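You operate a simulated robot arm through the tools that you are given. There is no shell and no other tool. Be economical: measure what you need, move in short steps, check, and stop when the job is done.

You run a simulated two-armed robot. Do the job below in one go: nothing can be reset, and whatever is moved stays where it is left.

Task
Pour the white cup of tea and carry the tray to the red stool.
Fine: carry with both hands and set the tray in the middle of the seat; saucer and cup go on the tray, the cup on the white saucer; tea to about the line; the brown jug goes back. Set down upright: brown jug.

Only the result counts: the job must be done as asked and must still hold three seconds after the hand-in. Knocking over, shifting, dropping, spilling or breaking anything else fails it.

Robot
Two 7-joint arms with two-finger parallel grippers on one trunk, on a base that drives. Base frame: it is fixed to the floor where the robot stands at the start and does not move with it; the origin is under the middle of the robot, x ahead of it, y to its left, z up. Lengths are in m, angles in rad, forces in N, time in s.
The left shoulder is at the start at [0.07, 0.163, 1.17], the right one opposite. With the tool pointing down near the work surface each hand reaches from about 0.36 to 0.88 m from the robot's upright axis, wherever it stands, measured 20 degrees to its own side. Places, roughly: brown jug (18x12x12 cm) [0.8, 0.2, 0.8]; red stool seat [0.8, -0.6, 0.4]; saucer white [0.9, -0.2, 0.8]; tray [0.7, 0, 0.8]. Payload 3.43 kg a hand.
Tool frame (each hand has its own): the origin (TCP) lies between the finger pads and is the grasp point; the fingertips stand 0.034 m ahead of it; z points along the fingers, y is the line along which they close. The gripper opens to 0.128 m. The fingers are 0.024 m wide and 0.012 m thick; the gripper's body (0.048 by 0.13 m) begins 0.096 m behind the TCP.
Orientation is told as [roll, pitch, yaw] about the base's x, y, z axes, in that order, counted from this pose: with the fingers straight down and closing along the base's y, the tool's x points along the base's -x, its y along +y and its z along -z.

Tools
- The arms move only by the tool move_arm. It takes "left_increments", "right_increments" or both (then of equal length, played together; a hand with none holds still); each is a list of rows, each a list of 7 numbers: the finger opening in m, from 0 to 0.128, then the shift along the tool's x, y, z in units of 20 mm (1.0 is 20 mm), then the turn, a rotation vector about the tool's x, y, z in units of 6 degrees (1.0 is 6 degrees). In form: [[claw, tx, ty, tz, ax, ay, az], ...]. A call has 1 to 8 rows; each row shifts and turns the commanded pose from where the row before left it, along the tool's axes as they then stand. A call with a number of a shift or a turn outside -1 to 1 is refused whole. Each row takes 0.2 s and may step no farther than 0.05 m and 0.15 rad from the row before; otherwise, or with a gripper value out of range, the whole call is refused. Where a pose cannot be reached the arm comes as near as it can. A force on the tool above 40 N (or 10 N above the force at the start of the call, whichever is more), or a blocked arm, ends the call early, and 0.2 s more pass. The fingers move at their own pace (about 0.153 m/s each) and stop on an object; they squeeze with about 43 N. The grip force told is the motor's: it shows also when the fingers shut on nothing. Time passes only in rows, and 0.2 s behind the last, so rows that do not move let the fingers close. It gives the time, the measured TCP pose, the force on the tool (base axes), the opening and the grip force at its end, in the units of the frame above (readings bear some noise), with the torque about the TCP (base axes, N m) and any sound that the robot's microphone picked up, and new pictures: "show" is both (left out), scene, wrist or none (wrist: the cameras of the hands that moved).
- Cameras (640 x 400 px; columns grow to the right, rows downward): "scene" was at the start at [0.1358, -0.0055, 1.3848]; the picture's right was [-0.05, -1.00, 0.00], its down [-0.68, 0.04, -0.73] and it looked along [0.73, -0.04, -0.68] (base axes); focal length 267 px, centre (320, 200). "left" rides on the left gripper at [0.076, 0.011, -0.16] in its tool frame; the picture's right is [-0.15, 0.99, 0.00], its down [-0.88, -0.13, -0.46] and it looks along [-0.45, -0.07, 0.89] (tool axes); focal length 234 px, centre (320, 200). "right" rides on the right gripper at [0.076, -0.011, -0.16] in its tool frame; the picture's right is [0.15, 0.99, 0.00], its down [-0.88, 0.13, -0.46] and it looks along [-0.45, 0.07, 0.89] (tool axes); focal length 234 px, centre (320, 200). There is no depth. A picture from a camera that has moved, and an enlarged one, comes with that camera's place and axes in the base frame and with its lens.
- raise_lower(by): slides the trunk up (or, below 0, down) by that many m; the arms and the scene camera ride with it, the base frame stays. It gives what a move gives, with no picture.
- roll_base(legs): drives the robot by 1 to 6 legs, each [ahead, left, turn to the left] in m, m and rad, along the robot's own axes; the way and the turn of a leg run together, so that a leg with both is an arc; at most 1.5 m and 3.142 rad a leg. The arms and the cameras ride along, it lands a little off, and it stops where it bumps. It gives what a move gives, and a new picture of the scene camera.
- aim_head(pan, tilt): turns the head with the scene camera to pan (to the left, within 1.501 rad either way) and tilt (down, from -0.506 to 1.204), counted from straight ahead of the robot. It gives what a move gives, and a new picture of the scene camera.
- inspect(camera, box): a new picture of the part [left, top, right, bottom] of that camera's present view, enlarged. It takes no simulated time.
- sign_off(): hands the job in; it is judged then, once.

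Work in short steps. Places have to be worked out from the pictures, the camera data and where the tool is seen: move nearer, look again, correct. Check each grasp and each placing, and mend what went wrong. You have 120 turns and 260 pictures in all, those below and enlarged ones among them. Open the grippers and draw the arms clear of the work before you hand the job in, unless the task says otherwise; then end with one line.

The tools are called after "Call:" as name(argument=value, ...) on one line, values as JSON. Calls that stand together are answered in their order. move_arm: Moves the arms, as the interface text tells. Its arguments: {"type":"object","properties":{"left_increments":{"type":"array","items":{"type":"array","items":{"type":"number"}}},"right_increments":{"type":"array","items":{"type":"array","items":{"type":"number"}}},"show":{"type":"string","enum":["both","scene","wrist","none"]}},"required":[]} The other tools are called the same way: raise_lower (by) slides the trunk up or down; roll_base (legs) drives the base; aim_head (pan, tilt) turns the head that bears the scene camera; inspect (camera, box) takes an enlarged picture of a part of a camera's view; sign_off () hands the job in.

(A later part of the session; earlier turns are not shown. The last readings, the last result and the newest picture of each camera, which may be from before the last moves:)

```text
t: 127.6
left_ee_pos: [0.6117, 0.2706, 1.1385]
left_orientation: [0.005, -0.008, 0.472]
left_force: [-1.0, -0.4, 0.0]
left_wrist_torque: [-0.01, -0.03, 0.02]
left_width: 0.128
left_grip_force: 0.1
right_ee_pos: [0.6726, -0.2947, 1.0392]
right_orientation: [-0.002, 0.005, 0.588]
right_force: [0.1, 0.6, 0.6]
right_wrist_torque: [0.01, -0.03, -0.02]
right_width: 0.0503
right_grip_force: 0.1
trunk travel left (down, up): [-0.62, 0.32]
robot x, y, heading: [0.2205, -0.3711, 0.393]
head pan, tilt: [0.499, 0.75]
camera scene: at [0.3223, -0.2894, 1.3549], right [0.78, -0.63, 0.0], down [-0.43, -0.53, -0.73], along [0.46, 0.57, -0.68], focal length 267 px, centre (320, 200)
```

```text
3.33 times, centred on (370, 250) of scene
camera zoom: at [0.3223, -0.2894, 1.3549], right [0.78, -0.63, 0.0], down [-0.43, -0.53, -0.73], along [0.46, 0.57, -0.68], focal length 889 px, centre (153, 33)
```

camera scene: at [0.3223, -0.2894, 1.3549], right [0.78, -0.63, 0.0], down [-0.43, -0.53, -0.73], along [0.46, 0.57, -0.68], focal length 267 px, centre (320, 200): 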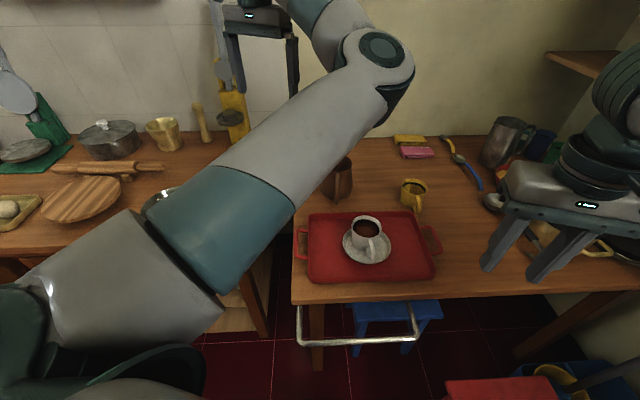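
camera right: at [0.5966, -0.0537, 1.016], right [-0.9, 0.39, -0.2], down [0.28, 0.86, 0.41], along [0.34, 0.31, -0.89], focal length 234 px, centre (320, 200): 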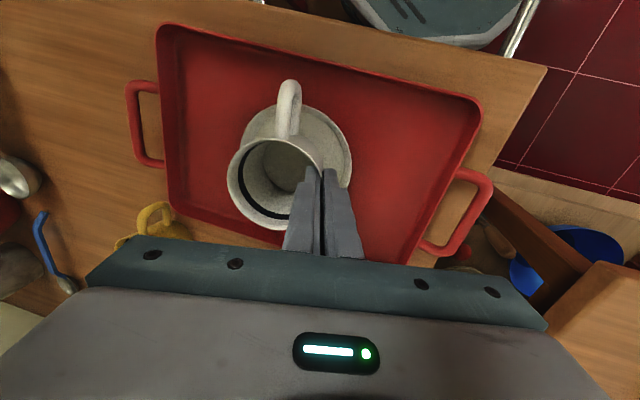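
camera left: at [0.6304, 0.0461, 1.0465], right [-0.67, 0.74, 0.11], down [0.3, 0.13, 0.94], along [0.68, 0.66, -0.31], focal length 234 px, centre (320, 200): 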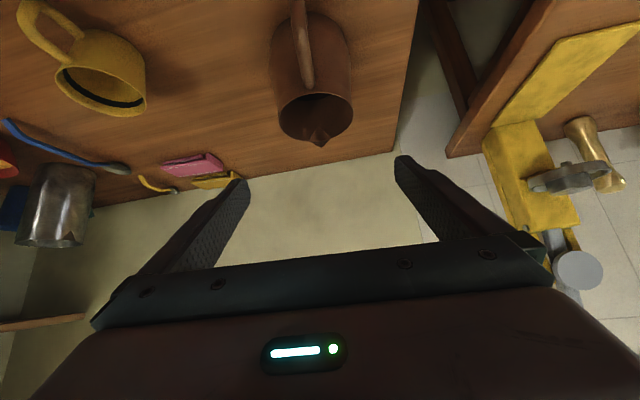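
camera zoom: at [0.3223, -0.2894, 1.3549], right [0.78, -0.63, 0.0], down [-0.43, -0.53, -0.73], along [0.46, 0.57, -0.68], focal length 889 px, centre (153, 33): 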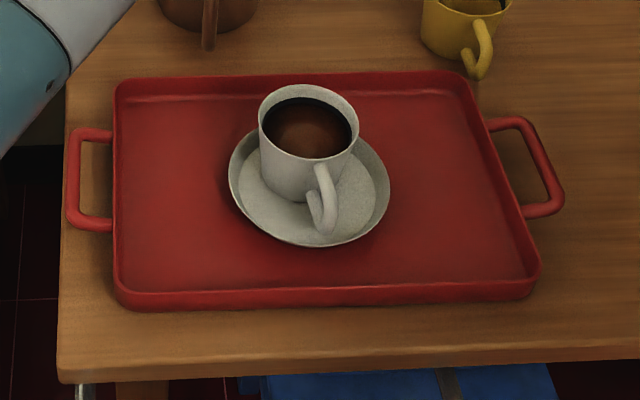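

Handle bars: left ≈(0.553,0.099), right ≈(0.871,-0.126), z≈0.775; tray centre ≈(0.712,-0.013). Turning in place by ≈-1.0 rad will later carry the tray right over the stool. First I turn the base +0.27 so the tray is straight ahead.

Call:
roll_base(legs=[[0, 0, 0.27]])

Call:
aim_head(pan=0.05, tilt=0.8)

```text
t: 128.9
left_ee_pos: [0.4263, 0.3499, 1.1392]
left_orientation: [0.005, -0.011, 0.744]
left_force: [0.4, -0.1, 0.3]
left_wrist_torque: [0.02, 0.0, 0.02]
left_width: 0.1281
left_grip_force: 0.2
right_ee_pos: [0.6351, -0.1758, 1.0388]
right_orientation: [-0.002, 0.006, 0.862]
right_force: [0.6, 0.6, 0.2]
right_wrist_torque: [0.0, 0.0, -0.01]
right_width: 0.0498
right_grip_force: 0.0
trunk travel left (down, up): [-0.62, 0.32]
robot x, y, heading: [0.2211, -0.3743, 0.668]
head pan, tilt: [0.499, 0.75]
camera scene: at [0.2966, -0.2668, 1.3549], right [0.92, -0.39, 0.0], down [-0.27, -0.63, -0.73], along [0.29, 0.67, -0.68], focal length 267 px, centre (320, 200)
```

scene: 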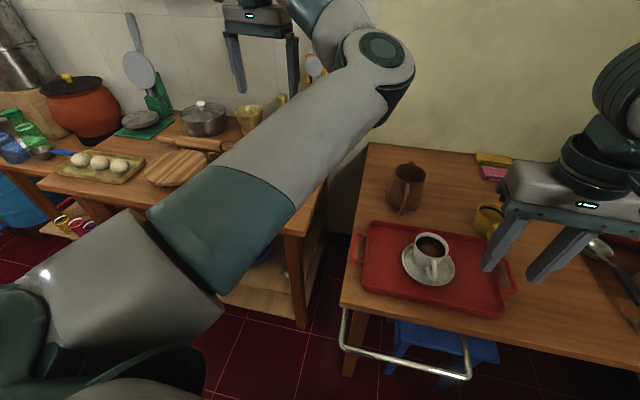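

```text
t: 129.8
left_ee_pos: [0.4263, 0.351, 1.1386]
left_orientation: [0.004, -0.009, 0.747]
left_force: [0.2, 0.0, -0.6]
left_wrist_torque: [0.04, -0.02, -0.01]
left_width: 0.1281
left_grip_force: 0.0
right_ee_pos: [0.6355, -0.1765, 1.0374]
right_orientation: [-0.002, 0.005, 0.861]
right_force: [0.3, -0.5, 0.1]
right_wrist_torque: [-0.05, 0.05, -0.05]
right_width: 0.05
right_grip_force: 0.0
trunk travel left (down, up): [-0.62, 0.32]
robot x, y, heading: [0.2228, -0.3733, 0.669]
head pan, tilt: [0.051, 0.799]
camera scene: at [0.3249, -0.2901, 1.3509], right [0.66, -0.75, 0.0], down [-0.54, -0.47, -0.7], along [0.52, 0.46, -0.72], focal length 267 px, centre (320, 200)
```

scene: 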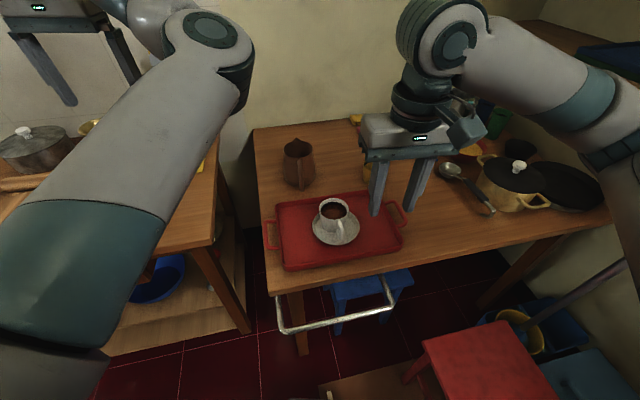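

Bring the left hand right, above the left handle, keeping height, and watch the elbow.

Call:
move_arm(left_increments=[[0.06, 0.2, -1, 0, 0, 0, 0], [0.06, 0.2, -1, 0, 0, 0, 0], [0.06, 0.2, -1, 0, 0, 0, 0], [0.06, 0.2, -1, 0, 0, 0, 0], [0.06, 0.2, -1, 0, 0, 0, -0.5], [0.06, 0.2, -1, 0, 0, 0, -0.5], [0.06, 0.2, -1, 0, 0, 0, -0.5], [0.06, 0.2, -1, 0, 0, 0, -0.5]], show="scene")

```text
t: 131.6
left_ee_pos: [0.5003, 0.2997, 1.1438]
left_orientation: [0.003, -0.012, 0.955]
left_force: [0.8, -0.4, -0.9]
left_wrist_torque: [0.02, 0.02, 0.04]
left_width: 0.0597
left_grip_force: 0.0
left hand out of reach, approached as far as the arm can: row 4, 5, 6, 7, 8
right_ee_pos: [0.6347, -0.1761, 1.0368]
right_orientation: [-0.001, 0.006, 0.861]
right_force: [-0.4, 0.4, 0.3]
right_wrist_torque: [0.02, 0.01, -0.03]
right_width: 0.0502
right_grip_force: 0.0
trunk travel left (down, up): [-0.62, 0.32]
robot x, y, heading: [0.2199, -0.3734, 0.665]
head pan, tilt: [0.051, 0.799]
camera scene: at [0.3252, -0.2904, 1.3509], right [0.66, -0.75, 0.0], down [-0.54, -0.47, -0.7], along [0.53, 0.46, -0.72], focal length 267 px, centre (320, 200)
```

scene: 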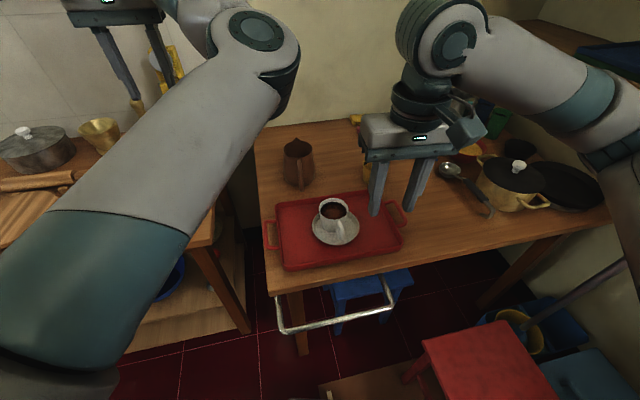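

The inward elbow hits a joint limit. I'll stretch the left arm forward to near-straight and then flex it the other way, as worked for the right arm.

Call:
move_arm(left_increments=[[0.06, -1, 0, 0, 0, 0, 0], [0.06, -1, 0, 0, 0, 0, 0], [0.06, -1, 0, 0, 0, 0, 0], [0.06, -1, 0, 0, 0, 0, 0], [0.06, -1, 0, 0, 0, 0, 0], [0.06, -1, 0, 0, 0, 0, 0], [0.06, -1, 0, 0, 0, 0, 0]], show="scene")

```text
t: 133.2
left_ee_pos: [0.5783, 0.416, 1.1452]
left_orientation: [0.001, -0.01, 0.954]
left_force: [0.6, -0.2, -0.9]
left_wrist_torque: [0.0, -0.03, 0.0]
left_width: 0.0599
left_grip_force: 0.1
right_ee_pos: [0.6344, -0.1762, 1.0385]
right_orientation: [-0.003, 0.005, 0.86]
right_force: [0.6, 0.7, -0.4]
right_wrist_torque: [0.02, -0.05, 0.0]
right_width: 0.0498
right_grip_force: 0.1
trunk travel left (down, up): [-0.62, 0.32]
robot x, y, heading: [0.2217, -0.3702, 0.668]
head pan, tilt: [0.051, 0.799]
camera scene: at [0.324, -0.2889, 1.3509], right [0.66, -0.75, 0.0], down [-0.54, -0.47, -0.7], along [0.53, 0.46, -0.72], focal length 267 px, centre (320, 200)
```

scene: 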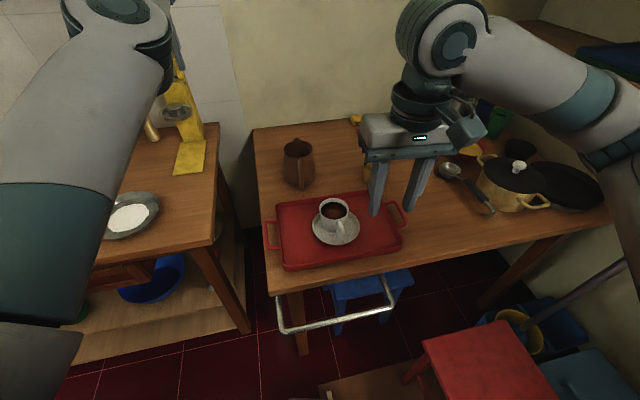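

Arm is nearly straight. Now flex: hand to the right with matching yaw to the right.

Call:
move_arm(left_increments=[[0.06, 0, -1, 0, 0, 0, 0.55], [0.06, 0, -1, 0, 0, 0, 0.55], [0.06, 0, -1, 0, 0, 0, 0.55], [0.06, 0, -1, 0, 0, 0, 0.55], [0.06, 0, -1, 0, 0, 0, 0.55], [0.06, 0, -1, 0, 0, 0, 0.55], [0.06, 0, -1, 0, 0, 0, 0.55], [0.06, 0, 0, 0, 0, 0, 0]], show="scene")

```text
t: 135.0
left_ee_pos: [0.6778, 0.3159, 1.144]
left_orientation: [0.004, -0.009, 0.548]
left_force: [-0.3, 1.0, 0.0]
left_wrist_torque: [-0.03, 0.0, -0.04]
left_width: 0.0601
left_grip_force: 0.1
right_ee_pos: [0.6356, -0.1765, 1.0377]
right_orientation: [-0.003, 0.005, 0.859]
right_force: [-0.7, -0.6, -0.9]
right_wrist_torque: [0.02, 0.01, -0.02]
right_width: 0.0502
right_grip_force: 0.0
trunk travel left (down, up): [-0.62, 0.32]
robot x, y, heading: [0.2241, -0.3732, 0.667]
head pan, tilt: [0.051, 0.799]
camera scene: at [0.3245, -0.2895, 1.3509], right [0.66, -0.75, 0.0], down [-0.54, -0.47, -0.7], along [0.53, 0.46, -0.72], focal length 267 px, centre (320, 200)
```

scene: 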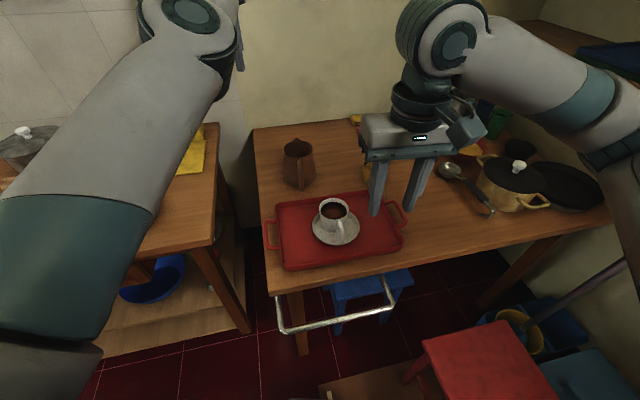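

Now the down-with-pitch flex, then pull in.

Call:
move_arm(left_increments=[[0.06, 0, 0, 1, 0, 0.55, 0], [0.06, 0, 0, 1, 0, 0.55, 0], [0.06, 0, 0, 1, 0, 0.55, 0], [0.06, 0, 0, 1, 0, 0.55, 0], [0.06, 1, 0, 0, 0, 0, 0], [0.06, 1, 0, 0, 0, 0, 0], [0.06, 1, 0, 0, 0, 0, 0], [0.06, 0, 0, 0, 0, 0, 0]], show="scene")

```text
t: 136.8
left_ee_pos: [0.6583, 0.3097, 1.0826]
left_orientation: [0.007, 0.222, 0.554]
left_force: [0.8, -0.6, 0.9]
left_wrist_torque: [-0.01, -0.03, -0.02]
left_width: 0.0601
left_grip_force: 0.0
left hand out of reach, approached as far as the arm can: row 3, 4, 5, 6, 7
right_ee_pos: [0.635, -0.176, 1.0371]
right_orientation: [-0.003, 0.004, 0.86]
right_force: [0.7, -0.1, -0.6]
right_wrist_torque: [-0.02, 0.03, -0.01]
right_width: 0.0501
right_grip_force: 0.1
trunk travel left (down, up): [-0.62, 0.32]
robot x, y, heading: [0.2253, -0.3677, 0.666]
head pan, tilt: [0.051, 0.799]
camera scene: at [0.325, -0.2903, 1.3509], right [0.66, -0.75, 0.0], down [-0.54, -0.47, -0.7], along [0.53, 0.46, -0.72], focal length 267 px, centre (320, 200)
```

scene: 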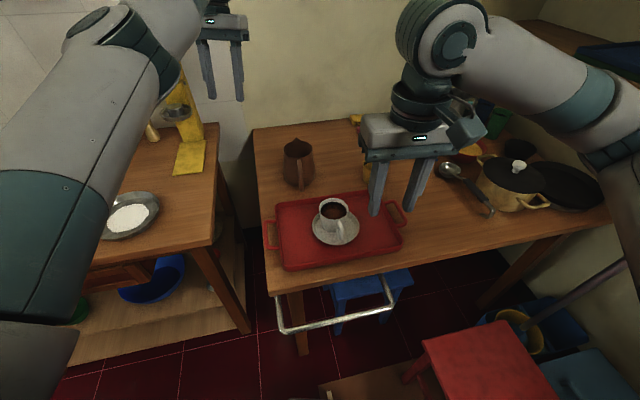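

The elbow has flipped outward. Level the hand and pull inward.

Call:
move_arm(left_increments=[[0.06, 1, 0, 0, 0, 0, 0], [0.06, 1, -0.5, 0, 0, -0.55, 0], [0.06, 1, -0.5, 0, 0, -0.55, 0], [0.06, 1, -0.5, 0, 0, -0.55, 0], [0.06, 1, -0.5, 0, 0, -0.5, 0], [0.06, 1, -0.5, 0, 0, 0, 0], [0.06, 1, -0.5, 0, 0, 0, 0], [0.06, 0, 0, 0, 0, 0, 0]], show="scene")

```text
t: 138.6
left_ee_pos: [0.7101, 0.2975, 1.144]
left_orientation: [0.006, -0.002, 0.552]
left_force: [-0.1, 0.3, 0.0]
left_wrist_torque: [-0.03, -0.04, -0.04]
left_width: 0.0598
left_grip_force: 0.1
left hand out of reach, approached as far as the arm can: row 1, 2, 3, 4, 5, 6, 7
right_ee_pos: [0.6361, -0.1769, 1.0377]
right_orientation: [-0.002, 0.005, 0.862]
right_force: [0.2, 0.4, -1.0]
right_wrist_torque: [0.04, 0.0, 0.01]
right_width: 0.0501
right_grip_force: 0.2
trunk travel left (down, up): [-0.62, 0.32]
robot x, y, heading: [0.2221, -0.3746, 0.664]
head pan, tilt: [0.051, 0.799]
camera scene: at [0.3248, -0.2897, 1.3509], right [0.66, -0.75, 0.0], down [-0.54, -0.47, -0.7], along [0.53, 0.46, -0.72], focal length 267 px, centre (320, 200)
```

scene: 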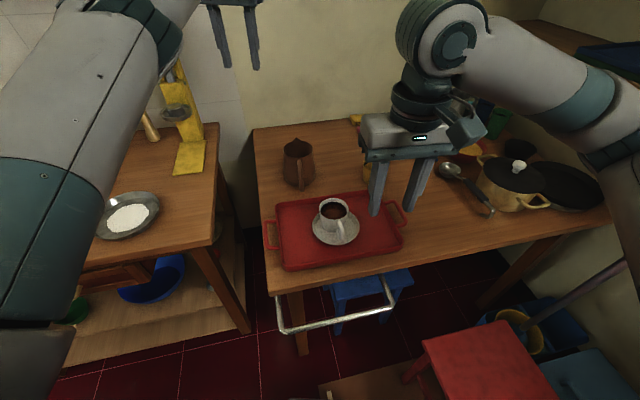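

Not flexed enough yet. Repeat the down-pitch flex further and keep pulling in before levelling.

Call:
move_arm(left_increments=[[0.06, 0, 0, 1, 0, 0.55, 0], [0.06, 0, 0, 1, 0, 0.55, 0], [0.06, 0, 0, 1, 0, 0.55, 0], [0.06, 0, 0, 1, 0, 0.55, 0], [0.06, 0, 0, 1, 0, 0.55, 0], [0.06, 0, 0, 1, 0, 0.55, 0], [0.06, 0, 0, 1, 0, 0.55, 0], [0.06, 1, 0, 0, 0, 0, 0]], show="none")

Call:
move_arm(left_increments=[[0.06, 1, 0, 0, 0, 0, 0], [0.06, 1, 0, 0, 0, 0, 0], [0.06, 1, 0, 0, 0, 0, 0], [0.06, 1, 0, 0, 0, 0, 0]], show="scene")

```text
t: 140.4
left_ee_pos: [0.6568, 0.2777, 0.9937]
left_orientation: [0.008, 0.399, 0.553]
left_force: [-0.5, -0.3, 0.5]
left_wrist_torque: [0.02, -0.03, 0.0]
left_width: 0.0599
left_grip_force: 0.1
left hand out of reach, approached as far as the arm can: row 1, 2, 3, 4, 5, 6, 7, 8
right_ee_pos: [0.6357, -0.1772, 1.0375]
right_orientation: [-0.002, 0.003, 0.861]
right_force: [-1.1, 0.3, 0.0]
right_wrist_torque: [0.03, 0.0, -0.02]
right_width: 0.0501
right_grip_force: 0.0
trunk travel left (down, up): [-0.62, 0.32]
robot x, y, heading: [0.2251, -0.3714, 0.671]
head pan, tilt: [0.051, 0.799]
```

```text
t: 141.4
left_ee_pos: [0.5908, 0.2378, 1.0261]
left_orientation: [0.009, 0.397, 0.552]
left_force: [-0.6, 0.0, 0.5]
left_wrist_torque: [0.04, 0.0, -0.01]
left_width: 0.0599
left_grip_force: 0.0
right_ee_pos: [0.6347, -0.1776, 1.0389]
right_orientation: [-0.002, 0.003, 0.861]
right_force: [0.2, -0.1, -0.3]
right_wrist_torque: [0.05, 0.01, 0.0]
right_width: 0.05
right_grip_force: 0.0
trunk travel left (down, up): [-0.62, 0.32]
robot x, y, heading: [0.2242, -0.3753, 0.667]
head pan, tilt: [0.051, 0.799]
camera scene: at [0.3231, -0.2917, 1.3512], right [0.66, -0.75, 0.0], down [-0.54, -0.47, -0.7], along [0.53, 0.46, -0.72], focal length 267 px, centre (320, 200)
```

scene: 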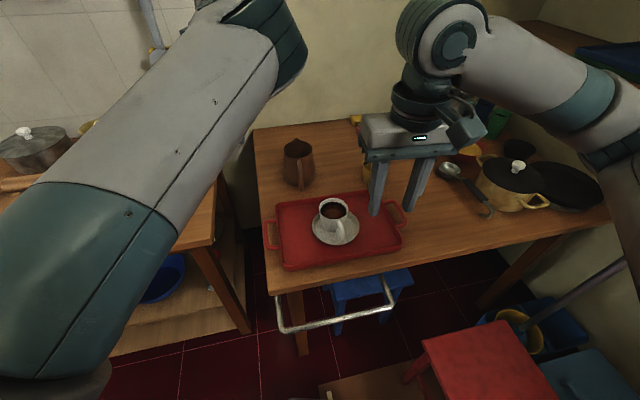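

The arm is free and the elbow is up now. Level the tool while moving toward the left handle.

Call:
move_arm(left_increments=[[0.06, 0.5, -0.3, 0, 0, -0.5, 0], [0.06, 0.6, -0.6, 0, 0, -0.55, 0], [0.06, 0.6, -0.7, 0, 0, -0.55, 0], [0.06, 0.6, -0.7, 0, 0, -0.55, 0], [0.06, 0.6, -0.7, 0, 0, -0.55, 0], [0.06, 0.6, -0.7, 0, 0, -0.55, 0], [0.06, 0.6, -0.6, 0, 0, -0.54, 0], [0.06, 0.5, -0.3, 0, 0, 0, 0]], show="scene")

```text
t: 142.9
left_ee_pos: [0.5429, 0.2093, 0.9688]
left_orientation: [-0.026, 0.194, 0.583]
left_force: [0.0, -0.6, 0.3]
left_wrist_torque: [-0.01, 0.0, -0.02]
left_width: 0.0601
left_grip_force: 0.0
left hand out of reach, approached as far as the arm can: row 4, 5, 6, 7
right_ee_pos: [0.6359, -0.1764, 1.0371]
right_orientation: [-0.002, 0.006, 0.861]
right_force: [1.0, -0.2, -1.0]
right_wrist_torque: [-0.03, 0.01, -0.01]
right_width: 0.0499
right_grip_force: 0.2
trunk travel left (down, up): [-0.62, 0.32]
robot x, y, heading: [0.2198, -0.3777, 0.668]
head pan, tilt: [0.051, 0.799]
stopped in row 7 (left hand): the arm was blocked; the commanded pose is now the measured one
camera scene: at [0.3248, -0.29, 1.3509], right [0.66, -0.75, 0.0], down [-0.54, -0.47, -0.7], along [0.53, 0.46, -0.72], focal length 267 px, centre (320, 200)
```

scene: 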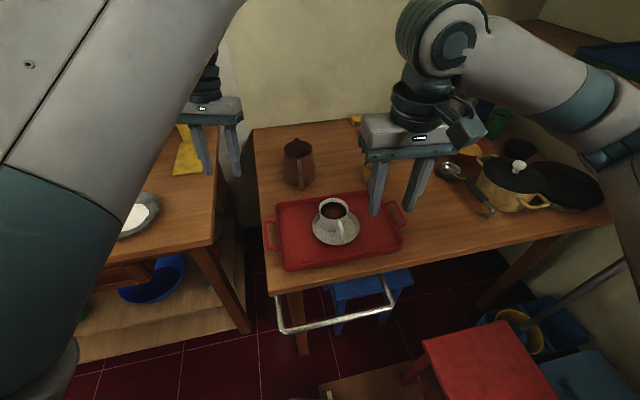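

The arm was blocked, probably the raised elbow near the head. Back off: hand left and slightly down, leveling.

Call:
move_arm(left_increments=[[0.06, 0, 0.7, 0.3, 0, 0, 0], [0.06, 0, 1, 0.3, 0, 0, 0], [0.06, 0, 1, 0.3, 0, -0.4, 0], [0.06, 0, 1, 0.3, 0, -0.5, 0], [0.06, 0, 1, 0.3, 0, -0.5, 0], [0.06, 0, 1, 0, 0, -0.4, 0]], show="scene")

```text
t: 144.3
left_ee_pos: [0.4782, 0.2998, 0.9371]
left_orientation: [-0.025, 0.003, 0.582]
left_force: [-0.3, -0.2, -0.7]
left_wrist_torque: [-0.02, -0.02, 0.0]
left_width: 0.0598
left_grip_force: 0.0
right_ee_pos: [0.6357, -0.176, 1.0377]
right_orientation: [-0.002, 0.005, 0.861]
right_force: [-0.4, 0.2, -0.2]
right_wrist_torque: [0.0, 0.01, 0.0]
right_width: 0.05
right_grip_force: 0.2
trunk travel left (down, up): [-0.62, 0.32]
robot x, y, heading: [0.2239, -0.3708, 0.666]
head pan, tilt: [0.051, 0.799]
camera scene: at [0.3245, -0.2893, 1.3509], right [0.66, -0.75, 0.0], down [-0.54, -0.47, -0.7], along [0.53, 0.46, -0.72], focal length 267 px, centre (320, 200)
```

scene: 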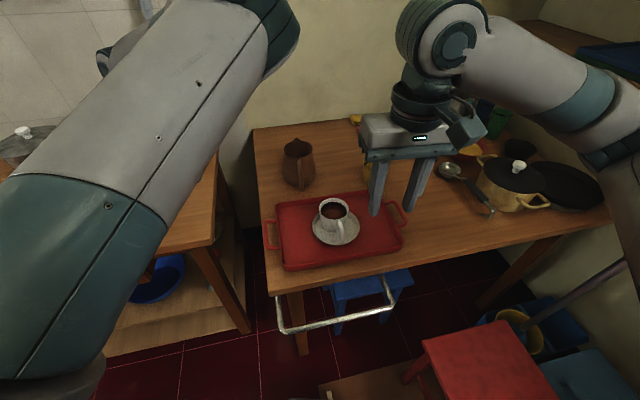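

Posture still wrong. I repeat the flip: stretch forward, then swing right with a larger inward yaw, mirroring what worked on the right arm.

Call:
move_arm(left_increments=[[0.06, -1, 0, -1, 0, 0, 0], [0.06, -1, 0, -1, 0, 0, 0], [0.06, -1, 0, -1, 0, 0, 0], [0.06, -1, 0, -1, 0, 0, 0], [0.06, -1, 0, -1, 0, 0, 0], [0.06, -1, 0, -1, 0, 0, 0], [0.06, -1, 0, -1, 0, 0, 0], [0.06, -1, 0, -1, 0, 0, 0]], show="none")

Call:
move_arm(left_increments=[[0.06, -1, 0, 0, 0, 0, 0], [0.06, -1, 0, 0, 0, 0, 0], [0.06, -1, 0, 0, 0, 0, 0], [0.06, -1, 0, 0, 0, 0, 0], [0.06, -1, 0, 0, 0, 0, 0]], show="none")

Call:
move_arm(left_increments=[[0.06, 0, -1, 0, 0, 0, 0.55], [0.06, 0, -1, 0, 0, 0, 0.55], [0.06, 0, -1, 0, 0, 0, 0.55], [0.06, 0, -1, 0, 0, 0, 0.55], [0.06, 0, -1, 0, 0, 0, 0.55], [0.06, 0, -1, 0, 0, 0, 0.55], [0.06, 0, -1, 0, 0, 0, 0.55], [0.06, 0, -1, 0, 0, 0, 0.55]], show="scene")

```text
t: 146.1
left_ee_pos: [0.6088, 0.3903, 1.0957]
left_orientation: [-0.024, 0.005, 0.583]
left_force: [0.3, -0.4, -0.1]
left_wrist_torque: [-0.01, -0.02, -0.03]
left_width: 0.0601
left_grip_force: 0.1
right_ee_pos: [0.6353, -0.1751, 1.0367]
right_orientation: [-0.003, 0.006, 0.861]
right_force: [-0.5, -0.3, -0.4]
right_wrist_torque: [0.02, -0.01, 0.04]
right_width: 0.05
right_grip_force: 0.1
trunk travel left (down, up): [-0.62, 0.32]
robot x, y, heading: [0.2211, -0.3708, 0.665]
head pan, tilt: [0.051, 0.799]
```

```text
t: 147.3
left_ee_pos: [0.6317, 0.402, 1.0963]
left_orientation: [-0.022, 0.002, 0.581]
left_force: [0.1, -0.1, 0.5]
left_wrist_torque: [0.01, 0.01, 0.02]
left_width: 0.0602
left_grip_force: 0.2
left hand out of reach, approached as far as the arm can: row 2, 3, 4, 5
right_ee_pos: [0.636, -0.1771, 1.0378]
right_orientation: [-0.003, 0.006, 0.86]
right_force: [0.2, 1.0, 0.4]
right_wrist_torque: [0.04, 0.01, -0.01]
right_width: 0.0499
right_grip_force: 0.1
trunk travel left (down, up): [-0.62, 0.32]
robot x, y, heading: [0.2226, -0.3746, 0.661]
head pan, tilt: [0.051, 0.799]
```

```text
t: 149.1
left_ee_pos: [0.6928, 0.2558, 1.0995]
left_orientation: [-0.024, -0.004, 0.122]
left_force: [0.9, -0.1, -0.8]
left_wrist_torque: [0.0, 0.0, -0.02]
left_width: 0.06
left_grip_force: 0.0
right_ee_pos: [0.6351, -0.1781, 1.037]
right_orientation: [0.0, 0.004, 0.859]
right_force: [-0.6, 0.6, 0.0]
right_wrist_torque: [0.04, -0.01, -0.01]
right_width: 0.0499
right_grip_force: 0.1
trunk travel left (down, up): [-0.62, 0.32]
robot x, y, heading: [0.2237, -0.3729, 0.664]
head pan, tilt: [0.051, 0.799]
camera scene: at [0.3251, -0.2909, 1.351], right [0.66, -0.75, 0.0], down [-0.54, -0.47, -0.7], along [0.53, 0.46, -0.72], focal length 267 px, centre (320, 200)
```

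scene: 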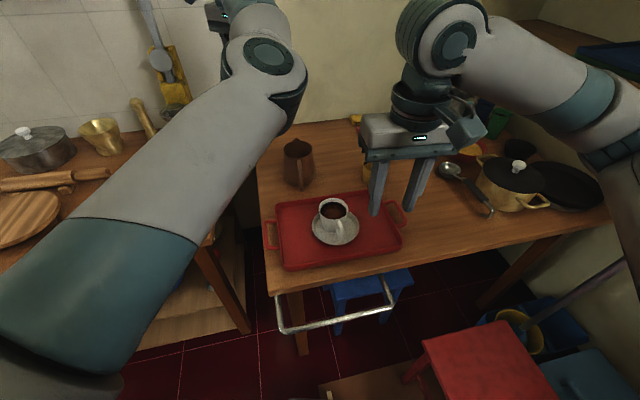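

Straighten along the current pointing direction, then down-pitch and pull in back-left (mirror of the successful right-arm sequence).

Call:
move_arm(left_increments=[[0.06, -1, 0, 0, 0, 0, 0], [0.06, -1, 0, 0, 0, 0, 0], [0.06, -1, 0, 0, 0, 0, 0], [0.06, -1, 0, 0, 0, 0, 0], [0.06, -1, 0, 0, 0, 0, 0], [0.06, -1, 0, 0, 0, 0, 0]], show="none")

Call:
move_arm(left_increments=[[0.06, 0, 0, 1, 0, 0.55, 0], [0.06, 0, 0, 1, 0, 0.55, 0], [0.06, 0, 0, 1, 0, 0.55, 0], [0.06, 0, 0, 1, 0, 0.55, 0], [0.06, 1, 0, 0, 0, 0, 0], [0.06, 1, 0, 0, 0, 0, 0], [0.06, 1, 0, 0, 0, 0, 0], [0.06, 1, 0, 0, 0, 0, 0]], show="scene")

```text
t: 150.5
left_ee_pos: [0.7724, 0.2298, 1.0964]
left_orientation: [-0.021, -0.008, 0.122]
left_force: [1.0, -0.4, 0.2]
left_wrist_torque: [0.0, 0.0, 0.03]
left_width: 0.0599
left_grip_force: 0.0
left hand out of reach, approached as far as the arm can: row 4, 5, 6
right_ee_pos: [0.6355, -0.1761, 1.0384]
right_orientation: [-0.003, 0.006, 0.861]
right_force: [0.6, 0.2, -0.3]
right_wrist_torque: [0.01, 0.04, -0.01]
right_width: 0.0501
right_grip_force: 0.1
trunk travel left (down, up): [-0.62, 0.32]
robot x, y, heading: [0.2233, -0.373, 0.67]
head pan, tilt: [0.051, 0.799]
```

```text
t: 152.3
left_ee_pos: [0.7292, 0.2018, 1.0335]
left_orientation: [-0.025, 0.224, 0.115]
left_force: [-0.6, -0.3, -1.0]
left_wrist_torque: [0.01, 0.0, 0.03]
left_width: 0.0602
left_grip_force: 0.1
left hand out of reach, approached as far as the arm can: row 1, 2, 3, 4, 5, 7, 8
right_ee_pos: [0.6358, -0.177, 1.0388]
right_orientation: [-0.003, 0.002, 0.861]
right_force: [-0.3, -0.4, -0.2]
right_wrist_torque: [0.0, -0.01, 0.01]
right_width: 0.05
right_grip_force: 0.1
trunk travel left (down, up): [-0.62, 0.32]
robot x, y, heading: [0.2199, -0.3776, 0.668]
head pan, tilt: [0.051, 0.799]
camera scene: at [0.3248, -0.2906, 1.351], right [0.66, -0.75, 0.0], down [-0.54, -0.47, -0.7], along [0.53, 0.46, -0.72], focal length 267 px, centre (320, 200)
```

scene: 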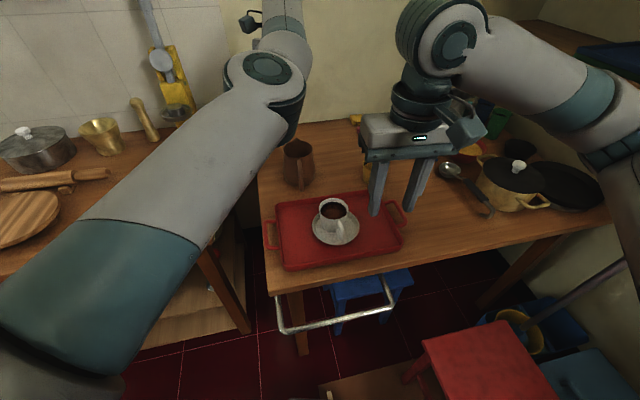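

Continue the down-pitch flex (as in the second attempt that freed it) and now pull back-left to send the elbow outward.

Call:
move_arm(left_increments=[[0.06, 0, 0, 1, 0, 0.6, 0], [0.06, 0, 0, 1, 0, 0.6, 0], [0.06, 0, 0, 1, 0, 0.6, 0], [0.06, 0, 0, 1, 0, 0.6, 0], [0.06, 1, 0.5, 0, 0, 0, 0], [0.06, 1, 0.5, 0, 0, 0, 0], [0.06, 1, 0.5, 0, 0, 0, 0], [0.06, 1, 0.5, 0, 0, 0, 0]], show="none")

Call:
move_arm(left_increments=[[0.06, 1, 0.5, 0, 0, 0, 0], [0.06, 1, 0.5, 0, 0, 0, 0], [0.06, 1, 0.5, 0, 0, 0, 0], [0.06, 1, 0.5, 0, 0, 0, 0]], show="scene")

```text
t: 154.1
left_ee_pos: [0.6347, 0.2392, 0.9862]
left_orientation: [-0.026, 0.475, 0.107]
left_force: [-0.8, 0.7, 0.3]
left_wrist_torque: [0.01, -0.01, -0.03]
left_width: 0.0602
left_grip_force: 0.0
left hand out of reach, approached as far as the arm can: row 5, 6
right_ee_pos: [0.6339, -0.1764, 1.0379]
right_orientation: [-0.004, 0.006, 0.86]
right_force: [0.5, -1.0, 0.7]
right_wrist_torque: [0.02, 0.03, -0.01]
right_width: 0.0499
right_grip_force: 0.2
trunk travel left (down, up): [-0.62, 0.32]
robot x, y, heading: [0.2206, -0.375, 0.667]
head pan, tilt: [0.051, 0.799]
```

```text
t: 155.1
left_ee_pos: [0.5593, 0.2682, 1.0228]
left_orientation: [-0.026, 0.474, 0.11]
left_force: [0.4, 0.1, 0.1]
left_wrist_torque: [0.0, -0.02, -0.02]
left_width: 0.0598
left_grip_force: 0.1
right_ee_pos: [0.6355, -0.1756, 1.0393]
right_orientation: [0.0, 0.006, 0.86]
right_force: [-0.2, 0.1, -0.8]
right_wrist_torque: [0.0, 0.0, -0.04]
right_width: 0.0498
right_grip_force: 0.1
trunk travel left (down, up): [-0.62, 0.32]
robot x, y, heading: [0.2205, -0.3726, 0.664]
head pan, tilt: [0.051, 0.799]
camera scene: at [0.3242, -0.29, 1.351], right [0.66, -0.75, 0.0], down [-0.54, -0.47, -0.7], along [0.53, 0.46, -0.72], focal length 267 px, centre (320, 200)
```

scene: 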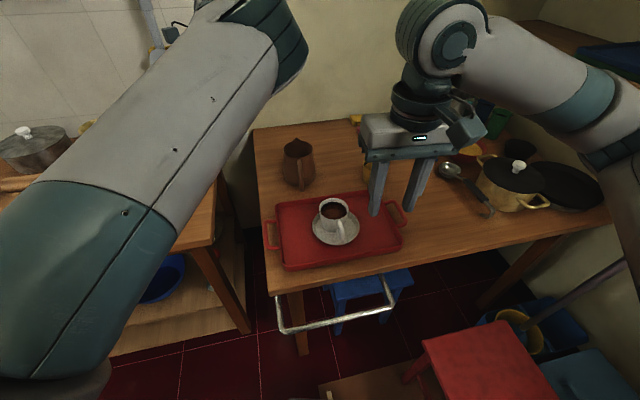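

Elbow still up-inside because the hand is left of the shoulder line. On the right arm it worked with the hand inward; so I bring the left hand far right (clearing the right hand away), then pull out-left.

Call:
move_arm(left_increments=[[0.06, -0.8, -0.7, -0.5, 0, -0.6, 0], [0.06, -0.8, -0.7, -0.5, 0, -0.6, 0], [0.06, -0.8, -0.7, -0.5, 0, -0.6, 0], [0.06, -0.8, -0.7, -0.5, 0, -0.6, 0], [0.06, -0.8, -0.7, -0.4, 0, -0.6, 0], [0.06, -0.8, -0.7, -0.3, 0, -0.6, 0], [0.06, -0.8, -0.7, -0.3, 0, -0.6, 0], [0.06, -0.8, -0.7, 0, 0, -0.3, 0]], right_increments=[[0.05, 0.3, -1, 0, 0, 0, 0], [0.05, 0.3, -1, 0, 0, 0, 0], [0.05, 0.3, -1, 0, 0, 0, 0], [0.05, 0.3, -1, 0, 0, 0, 0], [0.05, 0.3, -1, 0, 0, 0, 0], [0.05, 0.3, -1, 0, 0, 0, 0], [0.05, 0.3, -1, 0, 0, 0, 0], [0.05, 0.3, -1, 0, 0, 0, 0]], show="none")

Call:
move_arm(left_increments=[[0.06, -0.7, -1, 0, 0, 0, 0], [0.06, -0.7, -1, 0, 0, 0, 0], [0.06, -0.7, -1, 0, 0, 0, 0], [0.06, -0.7, -1, 0, 0, 0, 0], [0.06, -0.7, -1, 0, 0, 0, 0], [0.06, -0.7, -1, 0, 0, 0, 0], [0.06, -0.7, -1, 0, 0, 0, 0]], show="scene")

```text
t: 156.9
left_ee_pos: [0.7194, 0.1982, 1.0535]
left_orientation: [-0.035, 0.0, 0.133]
left_force: [0.2, -0.5, 0.0]
left_wrist_torque: [-0.01, -0.02, 0.0]
left_width: 0.06
left_grip_force: 0.1
left hand out of reach, approached as far as the arm can: row 7, 8
right_ee_pos: [0.7261, -0.3186, 1.038]
right_orientation: [-0.003, 0.005, 0.86]
right_force: [1.0, -0.1, 0.8]
right_wrist_torque: [0.0, 0.03, 0.01]
right_width: 0.0498
right_grip_force: 0.0
trunk travel left (down, up): [-0.62, 0.32]
robot x, y, heading: [0.2212, -0.3748, 0.671]
head pan, tilt: [0.051, 0.799]
```

```text
t: 158.5
left_ee_pos: [0.8438, 0.0889, 1.0578]
left_orientation: [-0.022, 0.005, 0.12]
left_force: [-0.1, -0.1, 0.1]
left_wrist_torque: [0.01, 0.0, 0.02]
left_width: 0.0602
left_grip_force: 0.1
left hand out of reach, approached as far as the arm can: row 1, 2, 3, 5, 7
right_ee_pos: [0.7256, -0.3178, 1.0382]
right_orientation: [-0.002, 0.005, 0.862]
right_force: [0.0, 0.3, -0.1]
right_wrist_torque: [-0.01, -0.01, 0.01]
right_width: 0.05
right_grip_force: 0.0
trunk travel left (down, up): [-0.62, 0.32]
robot x, y, heading: [0.2239, -0.3752, 0.667]
head pan, tilt: [0.051, 0.799]
camera scene: at [0.3253, -0.29, 1.3509], right [0.66, -0.75, 0.0], down [-0.54, -0.47, -0.7], along [0.53, 0.46, -0.72], focal length 267 px, centre (320, 200)
```

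scene: 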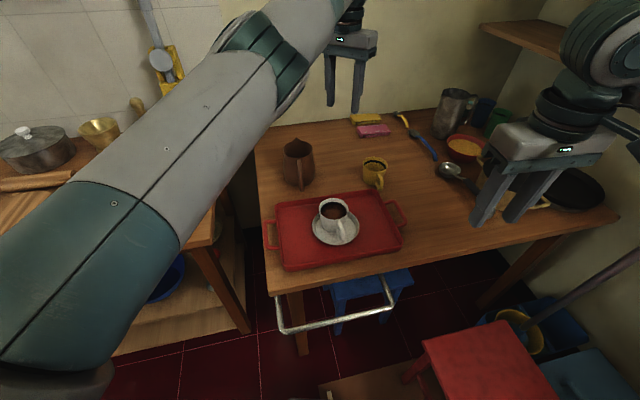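

Now the arm points inward with the elbow axis horizontal. Down-pitch briefly, then pull back-left.

Call:
move_arm(left_increments=[[0.06, 0, 0, 1, 0, 0.55, 0], [0.06, 0, 0, 1, 0, 0.55, 0], [0.06, 0, 0, 1, 0, 0.55, 0], [0.06, 1, 0, 0, 0, 0.55, 0], [0.06, 1, 0, 0, 0, 0, 0], [0.06, 1, 0, 0, 0, 0, 0], [0.06, 1, 0, 0, 0, 0, 0], [0.06, 1, 0, 0, 0, 0, 0]], show="none")

Call:
move_arm(left_increments=[[0.06, 1, 0, 0, 0, 0, 0], [0.06, 1, 0, 0, 0, 0, 0], [0.06, 1, 0, 0, 0, -0.5, 0], [0.06, 1, 0, 0, 0, -0.5, 0], [0.06, 1, 0, 0, 0, -0.5, 0], [0.06, 1, 0, 0, 0, -0.5, 0]], show="scene")

```text
t: 160.3
left_ee_pos: [0.7928, 0.0946, 1.0152]
left_orientation: [-0.023, 0.235, 0.117]
left_force: [0.4, 0.5, 0.3]
left_wrist_torque: [0.0, 0.0, 0.01]
left_width: 0.06
left_grip_force: 0.1
left hand out of reach, approached as far as the arm can: row 1, 2, 3, 4, 5, 6, 7, 8
right_ee_pos: [0.7251, -0.3166, 1.0378]
right_orientation: [-0.004, 0.005, 0.861]
right_force: [-0.2, 0.0, 0.7]
right_wrist_torque: [-0.01, 0.0, 0.0]
right_width: 0.0499
right_grip_force: 0.0
trunk travel left (down, up): [-0.62, 0.32]
robot x, y, heading: [0.2227, -0.3713, 0.668]
head pan, tilt: [0.051, 0.799]
```

```text
t: 161.7
left_ee_pos: [0.8143, 0.1181, 1.0481]
left_orientation: [-0.023, 0.078, 0.12]
left_force: [-0.2, -0.7, 0.5]
left_wrist_torque: [0.0, 0.01, 0.0]
left_width: 0.0599
left_grip_force: 0.1
left hand out of reach, approached as far as the arm can: row 1, 2, 3, 4, 5, 6
right_ee_pos: [0.7245, -0.3173, 1.0389]
right_orientation: [-0.002, 0.004, 0.862]
right_force: [0.7, 0.4, -0.5]
right_wrist_torque: [-0.01, 0.0, -0.02]
right_width: 0.0499
right_grip_force: 0.0
trunk travel left (down, up): [-0.62, 0.32]
robot x, y, heading: [0.2224, -0.3731, 0.666]
head pan, tilt: [0.051, 0.799]
camera scene: at [0.325, -0.2902, 1.3509], right [0.66, -0.75, 0.0], down [-0.54, -0.47, -0.7], along [0.53, 0.46, -0.72], focal length 267 px, centre (320, 200)
```

scene: 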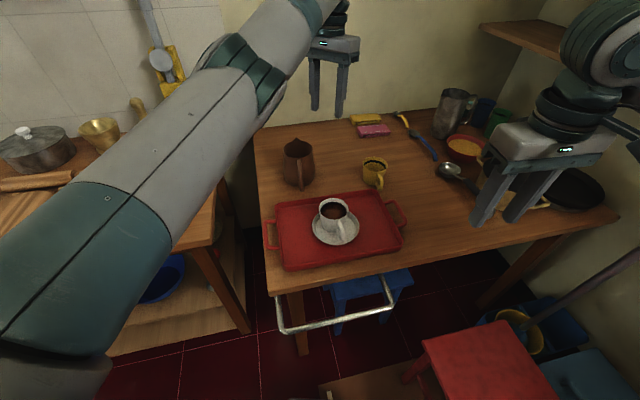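

Elbow axis now mirrors the right arm's state just before it freed. Repeat down-pitch then longer pull, no untilt.

Call:
move_arm(left_increments=[[0.06, 0, 0, 1, 0, 0.55, 0], [0.06, 0, 0, 1, 0, 0.55, 0], [0.06, 0, 0, 1, 0, 0.55, 0], [0.06, 0, 0, 1, 0, 0.55, 0], [0.06, 0, 0, 1, 0, 0.55, 0], [0.06, 0, 0, 1, 0, 0.55, 0], [0.06, 1, 0, 0, 0, 0, 0], [0.06, 1, 0, 0, 0, 0, 0]], show="none")

Call:
move_arm(left_increments=[[0.06, 1, 0, 0, 0, 0, 0], [0.06, 1, 0, 0, 0, 0, 0], [0.06, 1, 0, 0, 0, 0, 0], [0.06, 1, 0, 0, 0, 0, 0]], show="scene")

```text
t: 163.5
left_ee_pos: [0.738, 0.1201, 0.9494]
left_orientation: [-0.029, 0.428, 0.11]
left_force: [0.0, 0.2, -0.1]
left_wrist_torque: [0.0, 0.03, 0.0]
left_width: 0.06
left_grip_force: 0.0
left hand out of reach, approached as far as the arm can: row 1, 2, 3, 4, 5, 6, 7, 8
right_ee_pos: [0.7245, -0.317, 1.0385]
right_orientation: [-0.001, 0.006, 0.861]
right_force: [0.9, -0.3, -0.4]
right_wrist_torque: [0.0, 0.0, -0.03]
right_width: 0.0502
right_grip_force: 0.1
trunk travel left (down, up): [-0.62, 0.32]
robot x, y, heading: [0.2195, -0.3756, 0.669]
head pan, tilt: [0.051, 0.799]
```

```text
t: 164.5
left_ee_pos: [0.7051, 0.1508, 0.9859]
left_orientation: [-0.028, 0.427, 0.108]
left_force: [-0.2, -1.1, 1.4]
left_wrist_torque: [0.02, 0.01, 0.01]
left_width: 0.0598
left_grip_force: 0.0
left hand out of reach, approached as far as the arm can: row 1, 2, 3, 4
right_ee_pos: [0.7234, -0.3179, 1.0388]
right_orientation: [0.0, 0.004, 0.86]
right_force: [0.0, -0.4, 0.6]
right_wrist_torque: [0.02, 0.0, -0.01]
right_width: 0.05
right_grip_force: 0.0
trunk travel left (down, up): [-0.62, 0.32]
robot x, y, heading: [0.2197, -0.3719, 0.664]
head pan, tilt: [0.051, 0.799]
camera scene: at [0.3244, -0.2902, 1.351], right [0.66, -0.75, 0.0], down [-0.54, -0.47, -0.7], along [0.53, 0.46, -0.72], focal length 267 px, centre (320, 200)
```

scene: 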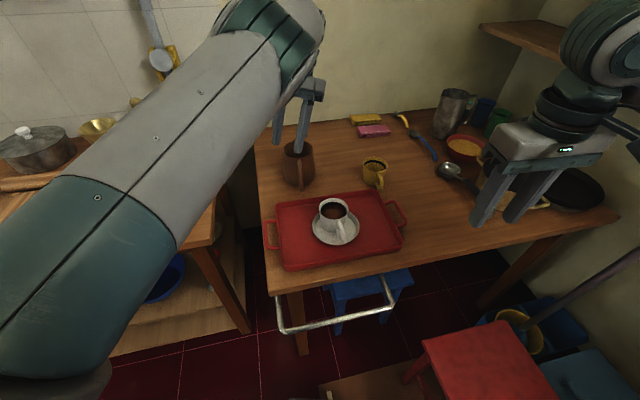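

Elbow is now up with the hand to its right, flexing. Keep pulling in.

Call:
move_arm(left_increments=[[0.06, 1, 0, 0, 0, 0, 0], [0.06, 1, 0, 0, 0, 0, 0], [0.06, 1, 0, 0, 0, 0, 0], [0.06, 1, 0, 0, 0, 0, 0], [0.06, 1, 0, 0, 0, -0.5, 0], [0.06, 1, 0, 0, 0, -0.5, 0], [0.06, 1, 0, 0, 0, -0.5, 0], [0.06, 0, 0, 0, 0, -0.5, 0]], show="scene")

```text
t: 166.3
left_ee_pos: [0.597, 0.2142, 1.033]
left_orientation: [-0.051, 0.235, 0.137]
left_force: [-1.1, 0.2, -0.4]
left_wrist_torque: [-0.02, 0.0, -0.02]
left_width: 0.0604
left_grip_force: 0.0
left hand out of reach, approached as far as the arm can: row 1, 2, 3, 4, 5, 6, 7
right_ee_pos: [0.7255, -0.3184, 1.0378]
right_orientation: [-0.002, 0.006, 0.859]
right_force: [-0.2, 0.7, 0.2]
right_wrist_torque: [0.0, -0.02, -0.01]
right_width: 0.0502
right_grip_force: 0.1
trunk travel left (down, up): [-0.62, 0.32]
robot x, y, heading: [0.2249, -0.3724, 0.665]
head pan, tilt: [0.051, 0.799]
camera scene: at [0.325, -0.2901, 1.3509], right [0.66, -0.75, 0.0], down [-0.54, -0.47, -0.7], along [0.53, 0.46, -0.72], focal length 267 px, centre (320, 200)
```

scene: 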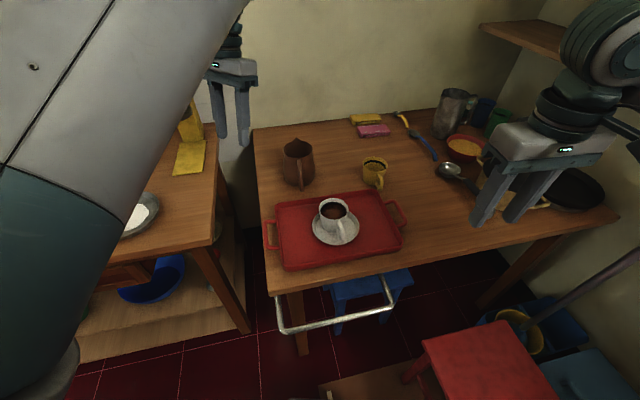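

Elbow-up posture crowds the head. I raise the trunk 0.2 m and then lower the left hand so the arm extends downward and the elbow drops clear of the head.

Call:
raise_lower(by=0.2)

Call:
move_arm(left_increments=[[0.06, 0, 0, 1, 0, -0.3, 0], [0.06, 0, 0, 1, 0, -0.4, 0], [0.06, 0, 0, 1, 0, -0.4, 0], [0.06, 0, 0, 1, 0, -0.4, 0], [0.06, 0, 0, 1, 0, -0.4, 0], [0.06, 0, 0, 1, 0, -0.3, 0], [0.06, 0, 0, 1, 0, 0, 0], [0.06, 0, 0, 1, 0, 0, 0]], show="scene")

```text
t: 168.5
left_ee_pos: [0.5979, 0.2145, 1.2393]
left_orientation: [-0.052, 0.221, 0.139]
left_force: [-0.5, -1.0, 0.8]
left_wrist_torque: [0.0, 0.01, -0.02]
left_width: 0.06
left_grip_force: 0.2
right_ee_pos: [0.7255, -0.3164, 1.2394]
right_orientation: [-0.003, 0.005, 0.86]
right_force: [0.5, -0.6, -0.6]
right_wrist_torque: [0.0, 0.03, -0.01]
right_width: 0.0502
right_grip_force: 0.1
trunk travel left (down, up): [-0.82, 0.12]
robot x, y, heading: [0.2216, -0.3722, 0.667]
head pan, tilt: [0.051, 0.799]
```

```text
t: 170.3
left_ee_pos: [0.595, 0.2186, 1.0921]
left_orientation: [-0.024, -0.013, 0.118]
left_force: [0.2, -0.8, -0.3]
left_wrist_torque: [0.03, 0.05, -0.01]
left_width: 0.06
left_grip_force: 0.1
left hand out of reach, approached as far as the arm can: row 1, 2, 3, 5
right_ee_pos: [0.7259, -0.3167, 1.2382]
right_orientation: [-0.001, 0.006, 0.861]
right_force: [-0.3, 0.2, -0.3]
right_wrist_torque: [0.01, -0.01, -0.01]
right_width: 0.0501
right_grip_force: 0.1
trunk travel left (down, up): [-0.82, 0.12]
robot x, y, heading: [0.2238, -0.3736, 0.668]
head pan, tilt: [0.051, 0.799]
camera scene: at [0.3257, -0.2899, 1.5509], right [0.66, -0.75, 0.0], down [-0.54, -0.47, -0.7], along [0.52, 0.46, -0.72], focal length 267 px, centre (320, 200)
```

scene: 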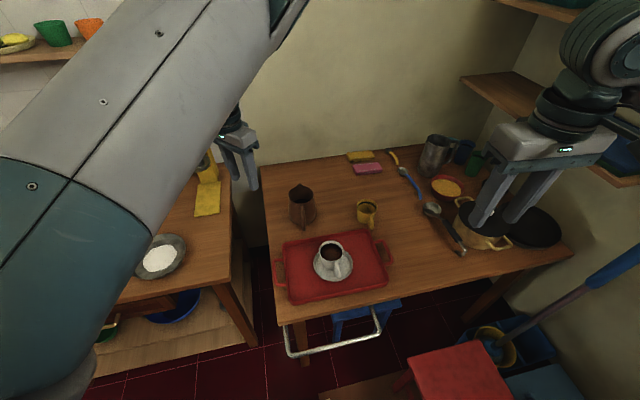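

Level now and lowering works. Continue down 12 cm while easing right.

Call:
move_arm(left_increments=[[0.06, 0, 0, 1, 0, 0, 0], [0.06, 0, 0, 1, 0, 0, 0], [0.06, 0, 0, 1, 0, 0, 0], [0.06, 0, -0.5, 1, 0, 0, 0], [0.06, 0, -0.8, 0.5, 0, 0, 0], [0.06, 0.2, -1, 0, 0, 0, 0], [0.06, 0.2, -1, 0, 0, 0, 0], [0.06, 0.2, -1, 0, 0, 0, 0]], show="scene")

```text
t: 172.1
left_ee_pos: [0.5868, 0.2143, 0.998]
left_orientation: [-0.027, -0.014, 0.12]
left_force: [-0.3, -0.5, -0.3]
left_wrist_torque: [-0.01, 0.03, 0.01]
left_width: 0.0598
left_grip_force: 0.0
left hand out of reach, approached as far as the arm can: row 4, 5, 6, 7, 8
right_ee_pos: [0.7263, -0.3174, 1.2377]
right_orientation: [-0.002, 0.005, 0.862]
right_force: [0.5, 0.0, 0.4]
right_wrist_torque: [0.03, -0.01, 0.02]
right_width: 0.0501
right_grip_force: 0.1
trunk travel left (down, up): [-0.82, 0.12]
robot x, y, heading: [0.2212, -0.3741, 0.666]
head pan, tilt: [0.051, 0.799]
camera scene: at [0.325, -0.2901, 1.5509], right [0.66, -0.75, 0.0], down [-0.54, -0.47, -0.7], along [0.53, 0.46, -0.72], focal length 267 px, centre (320, 200)
```

scene: 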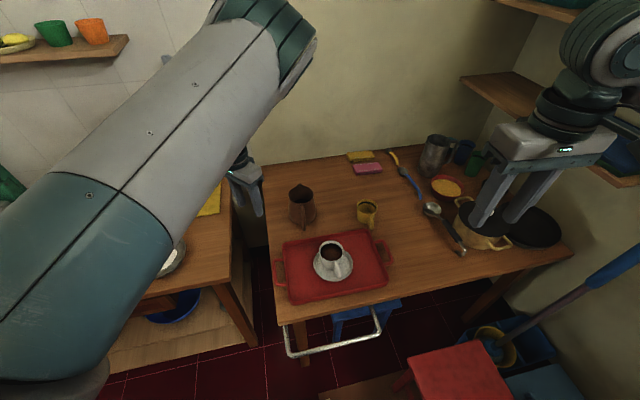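

The right-going limit persists, so I'll let the base do the positioning: keep this left-arm posture, turn the hand's yaw to 0.955 for the handle, then drive so the hand lands over the handle.

Call:
move_arm(left_increments=[[0.06, 0, 0, 0, 0.2, 0.15, -1], [0.06, 0, 0, 0, 0, 0, -1], [0.06, 0, 0, 0, 0, 0, -1], [0.06, 0, 0, 0, 0, 0, -1], [0.06, 0, 0, 0, 0, 0, -1], [0.06, 0, 0, 0, 0, 0, -1], [0.06, 0, 0, 0, 0, 0, -1], [0.06, 0, 0, 0, 0, 0, -1]], show="none")

Call:
move_arm(left_increments=[[0.04, 0, -1, 0, 0, 0, 0], [0.03, 0, -1, 0, 0, 0, 0], [0.026, 0, 0, 0, 0, 0, 0]], show="scene")

```text
t: 173.9
left_ee_pos: [0.585, 0.2141, 0.9968]
left_orientation: [-0.03, 0.033, 0.96]
left_force: [0.1, -0.3, -1.5]
left_wrist_torque: [-0.01, 0.0, -0.01]
left_width: 0.0601
left_grip_force: 0.0
right_ee_pos: [0.7253, -0.3175, 1.2389]
right_orientation: [-0.002, 0.005, 0.861]
right_force: [-0.5, 0.3, 0.7]
right_wrist_torque: [0.01, 0.0, 0.02]
right_width: 0.05
right_grip_force: 0.0
trunk travel left (down, up): [-0.82, 0.12]
robot x, y, heading: [0.2216, -0.374, 0.662]
head pan, tilt: [0.051, 0.799]
```

```text
t: 174.7
left_ee_pos: [0.6181, 0.2089, 0.9959]
left_orientation: [-0.033, 0.037, 0.959]
left_force: [-0.6, 0.3, 0.1]
left_wrist_torque: [-0.02, 0.03, 0.01]
left_width: 0.0262
left_grip_force: 0.1
left hand out of reach, approached as far as the arm can: row 1, 2
right_ee_pos: [0.7248, -0.3173, 1.2395]
right_orientation: [-0.002, 0.006, 0.86]
right_force: [-0.8, -0.3, -0.5]
right_wrist_torque: [0.02, 0.01, -0.01]
right_width: 0.05
right_grip_force: 0.1
trunk travel left (down, up): [-0.82, 0.12]
robot x, y, heading: [0.2173, -0.3696, 0.668]
head pan, tilt: [0.051, 0.799]
camera scene: at [0.3246, -0.2902, 1.551], right [0.66, -0.75, 0.0], down [-0.54, -0.47, -0.7], along [0.53, 0.46, -0.72], focal length 267 px, centre (320, 200)
```

scene: 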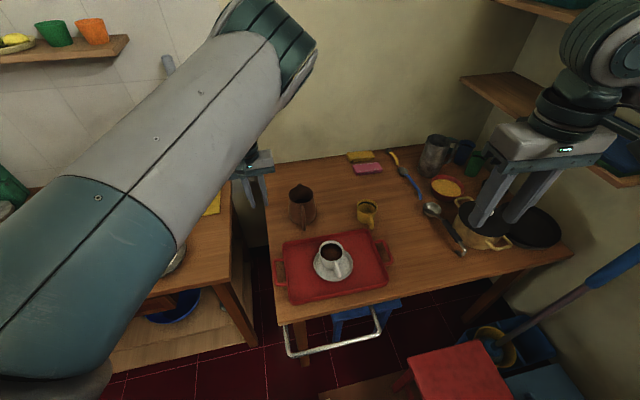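

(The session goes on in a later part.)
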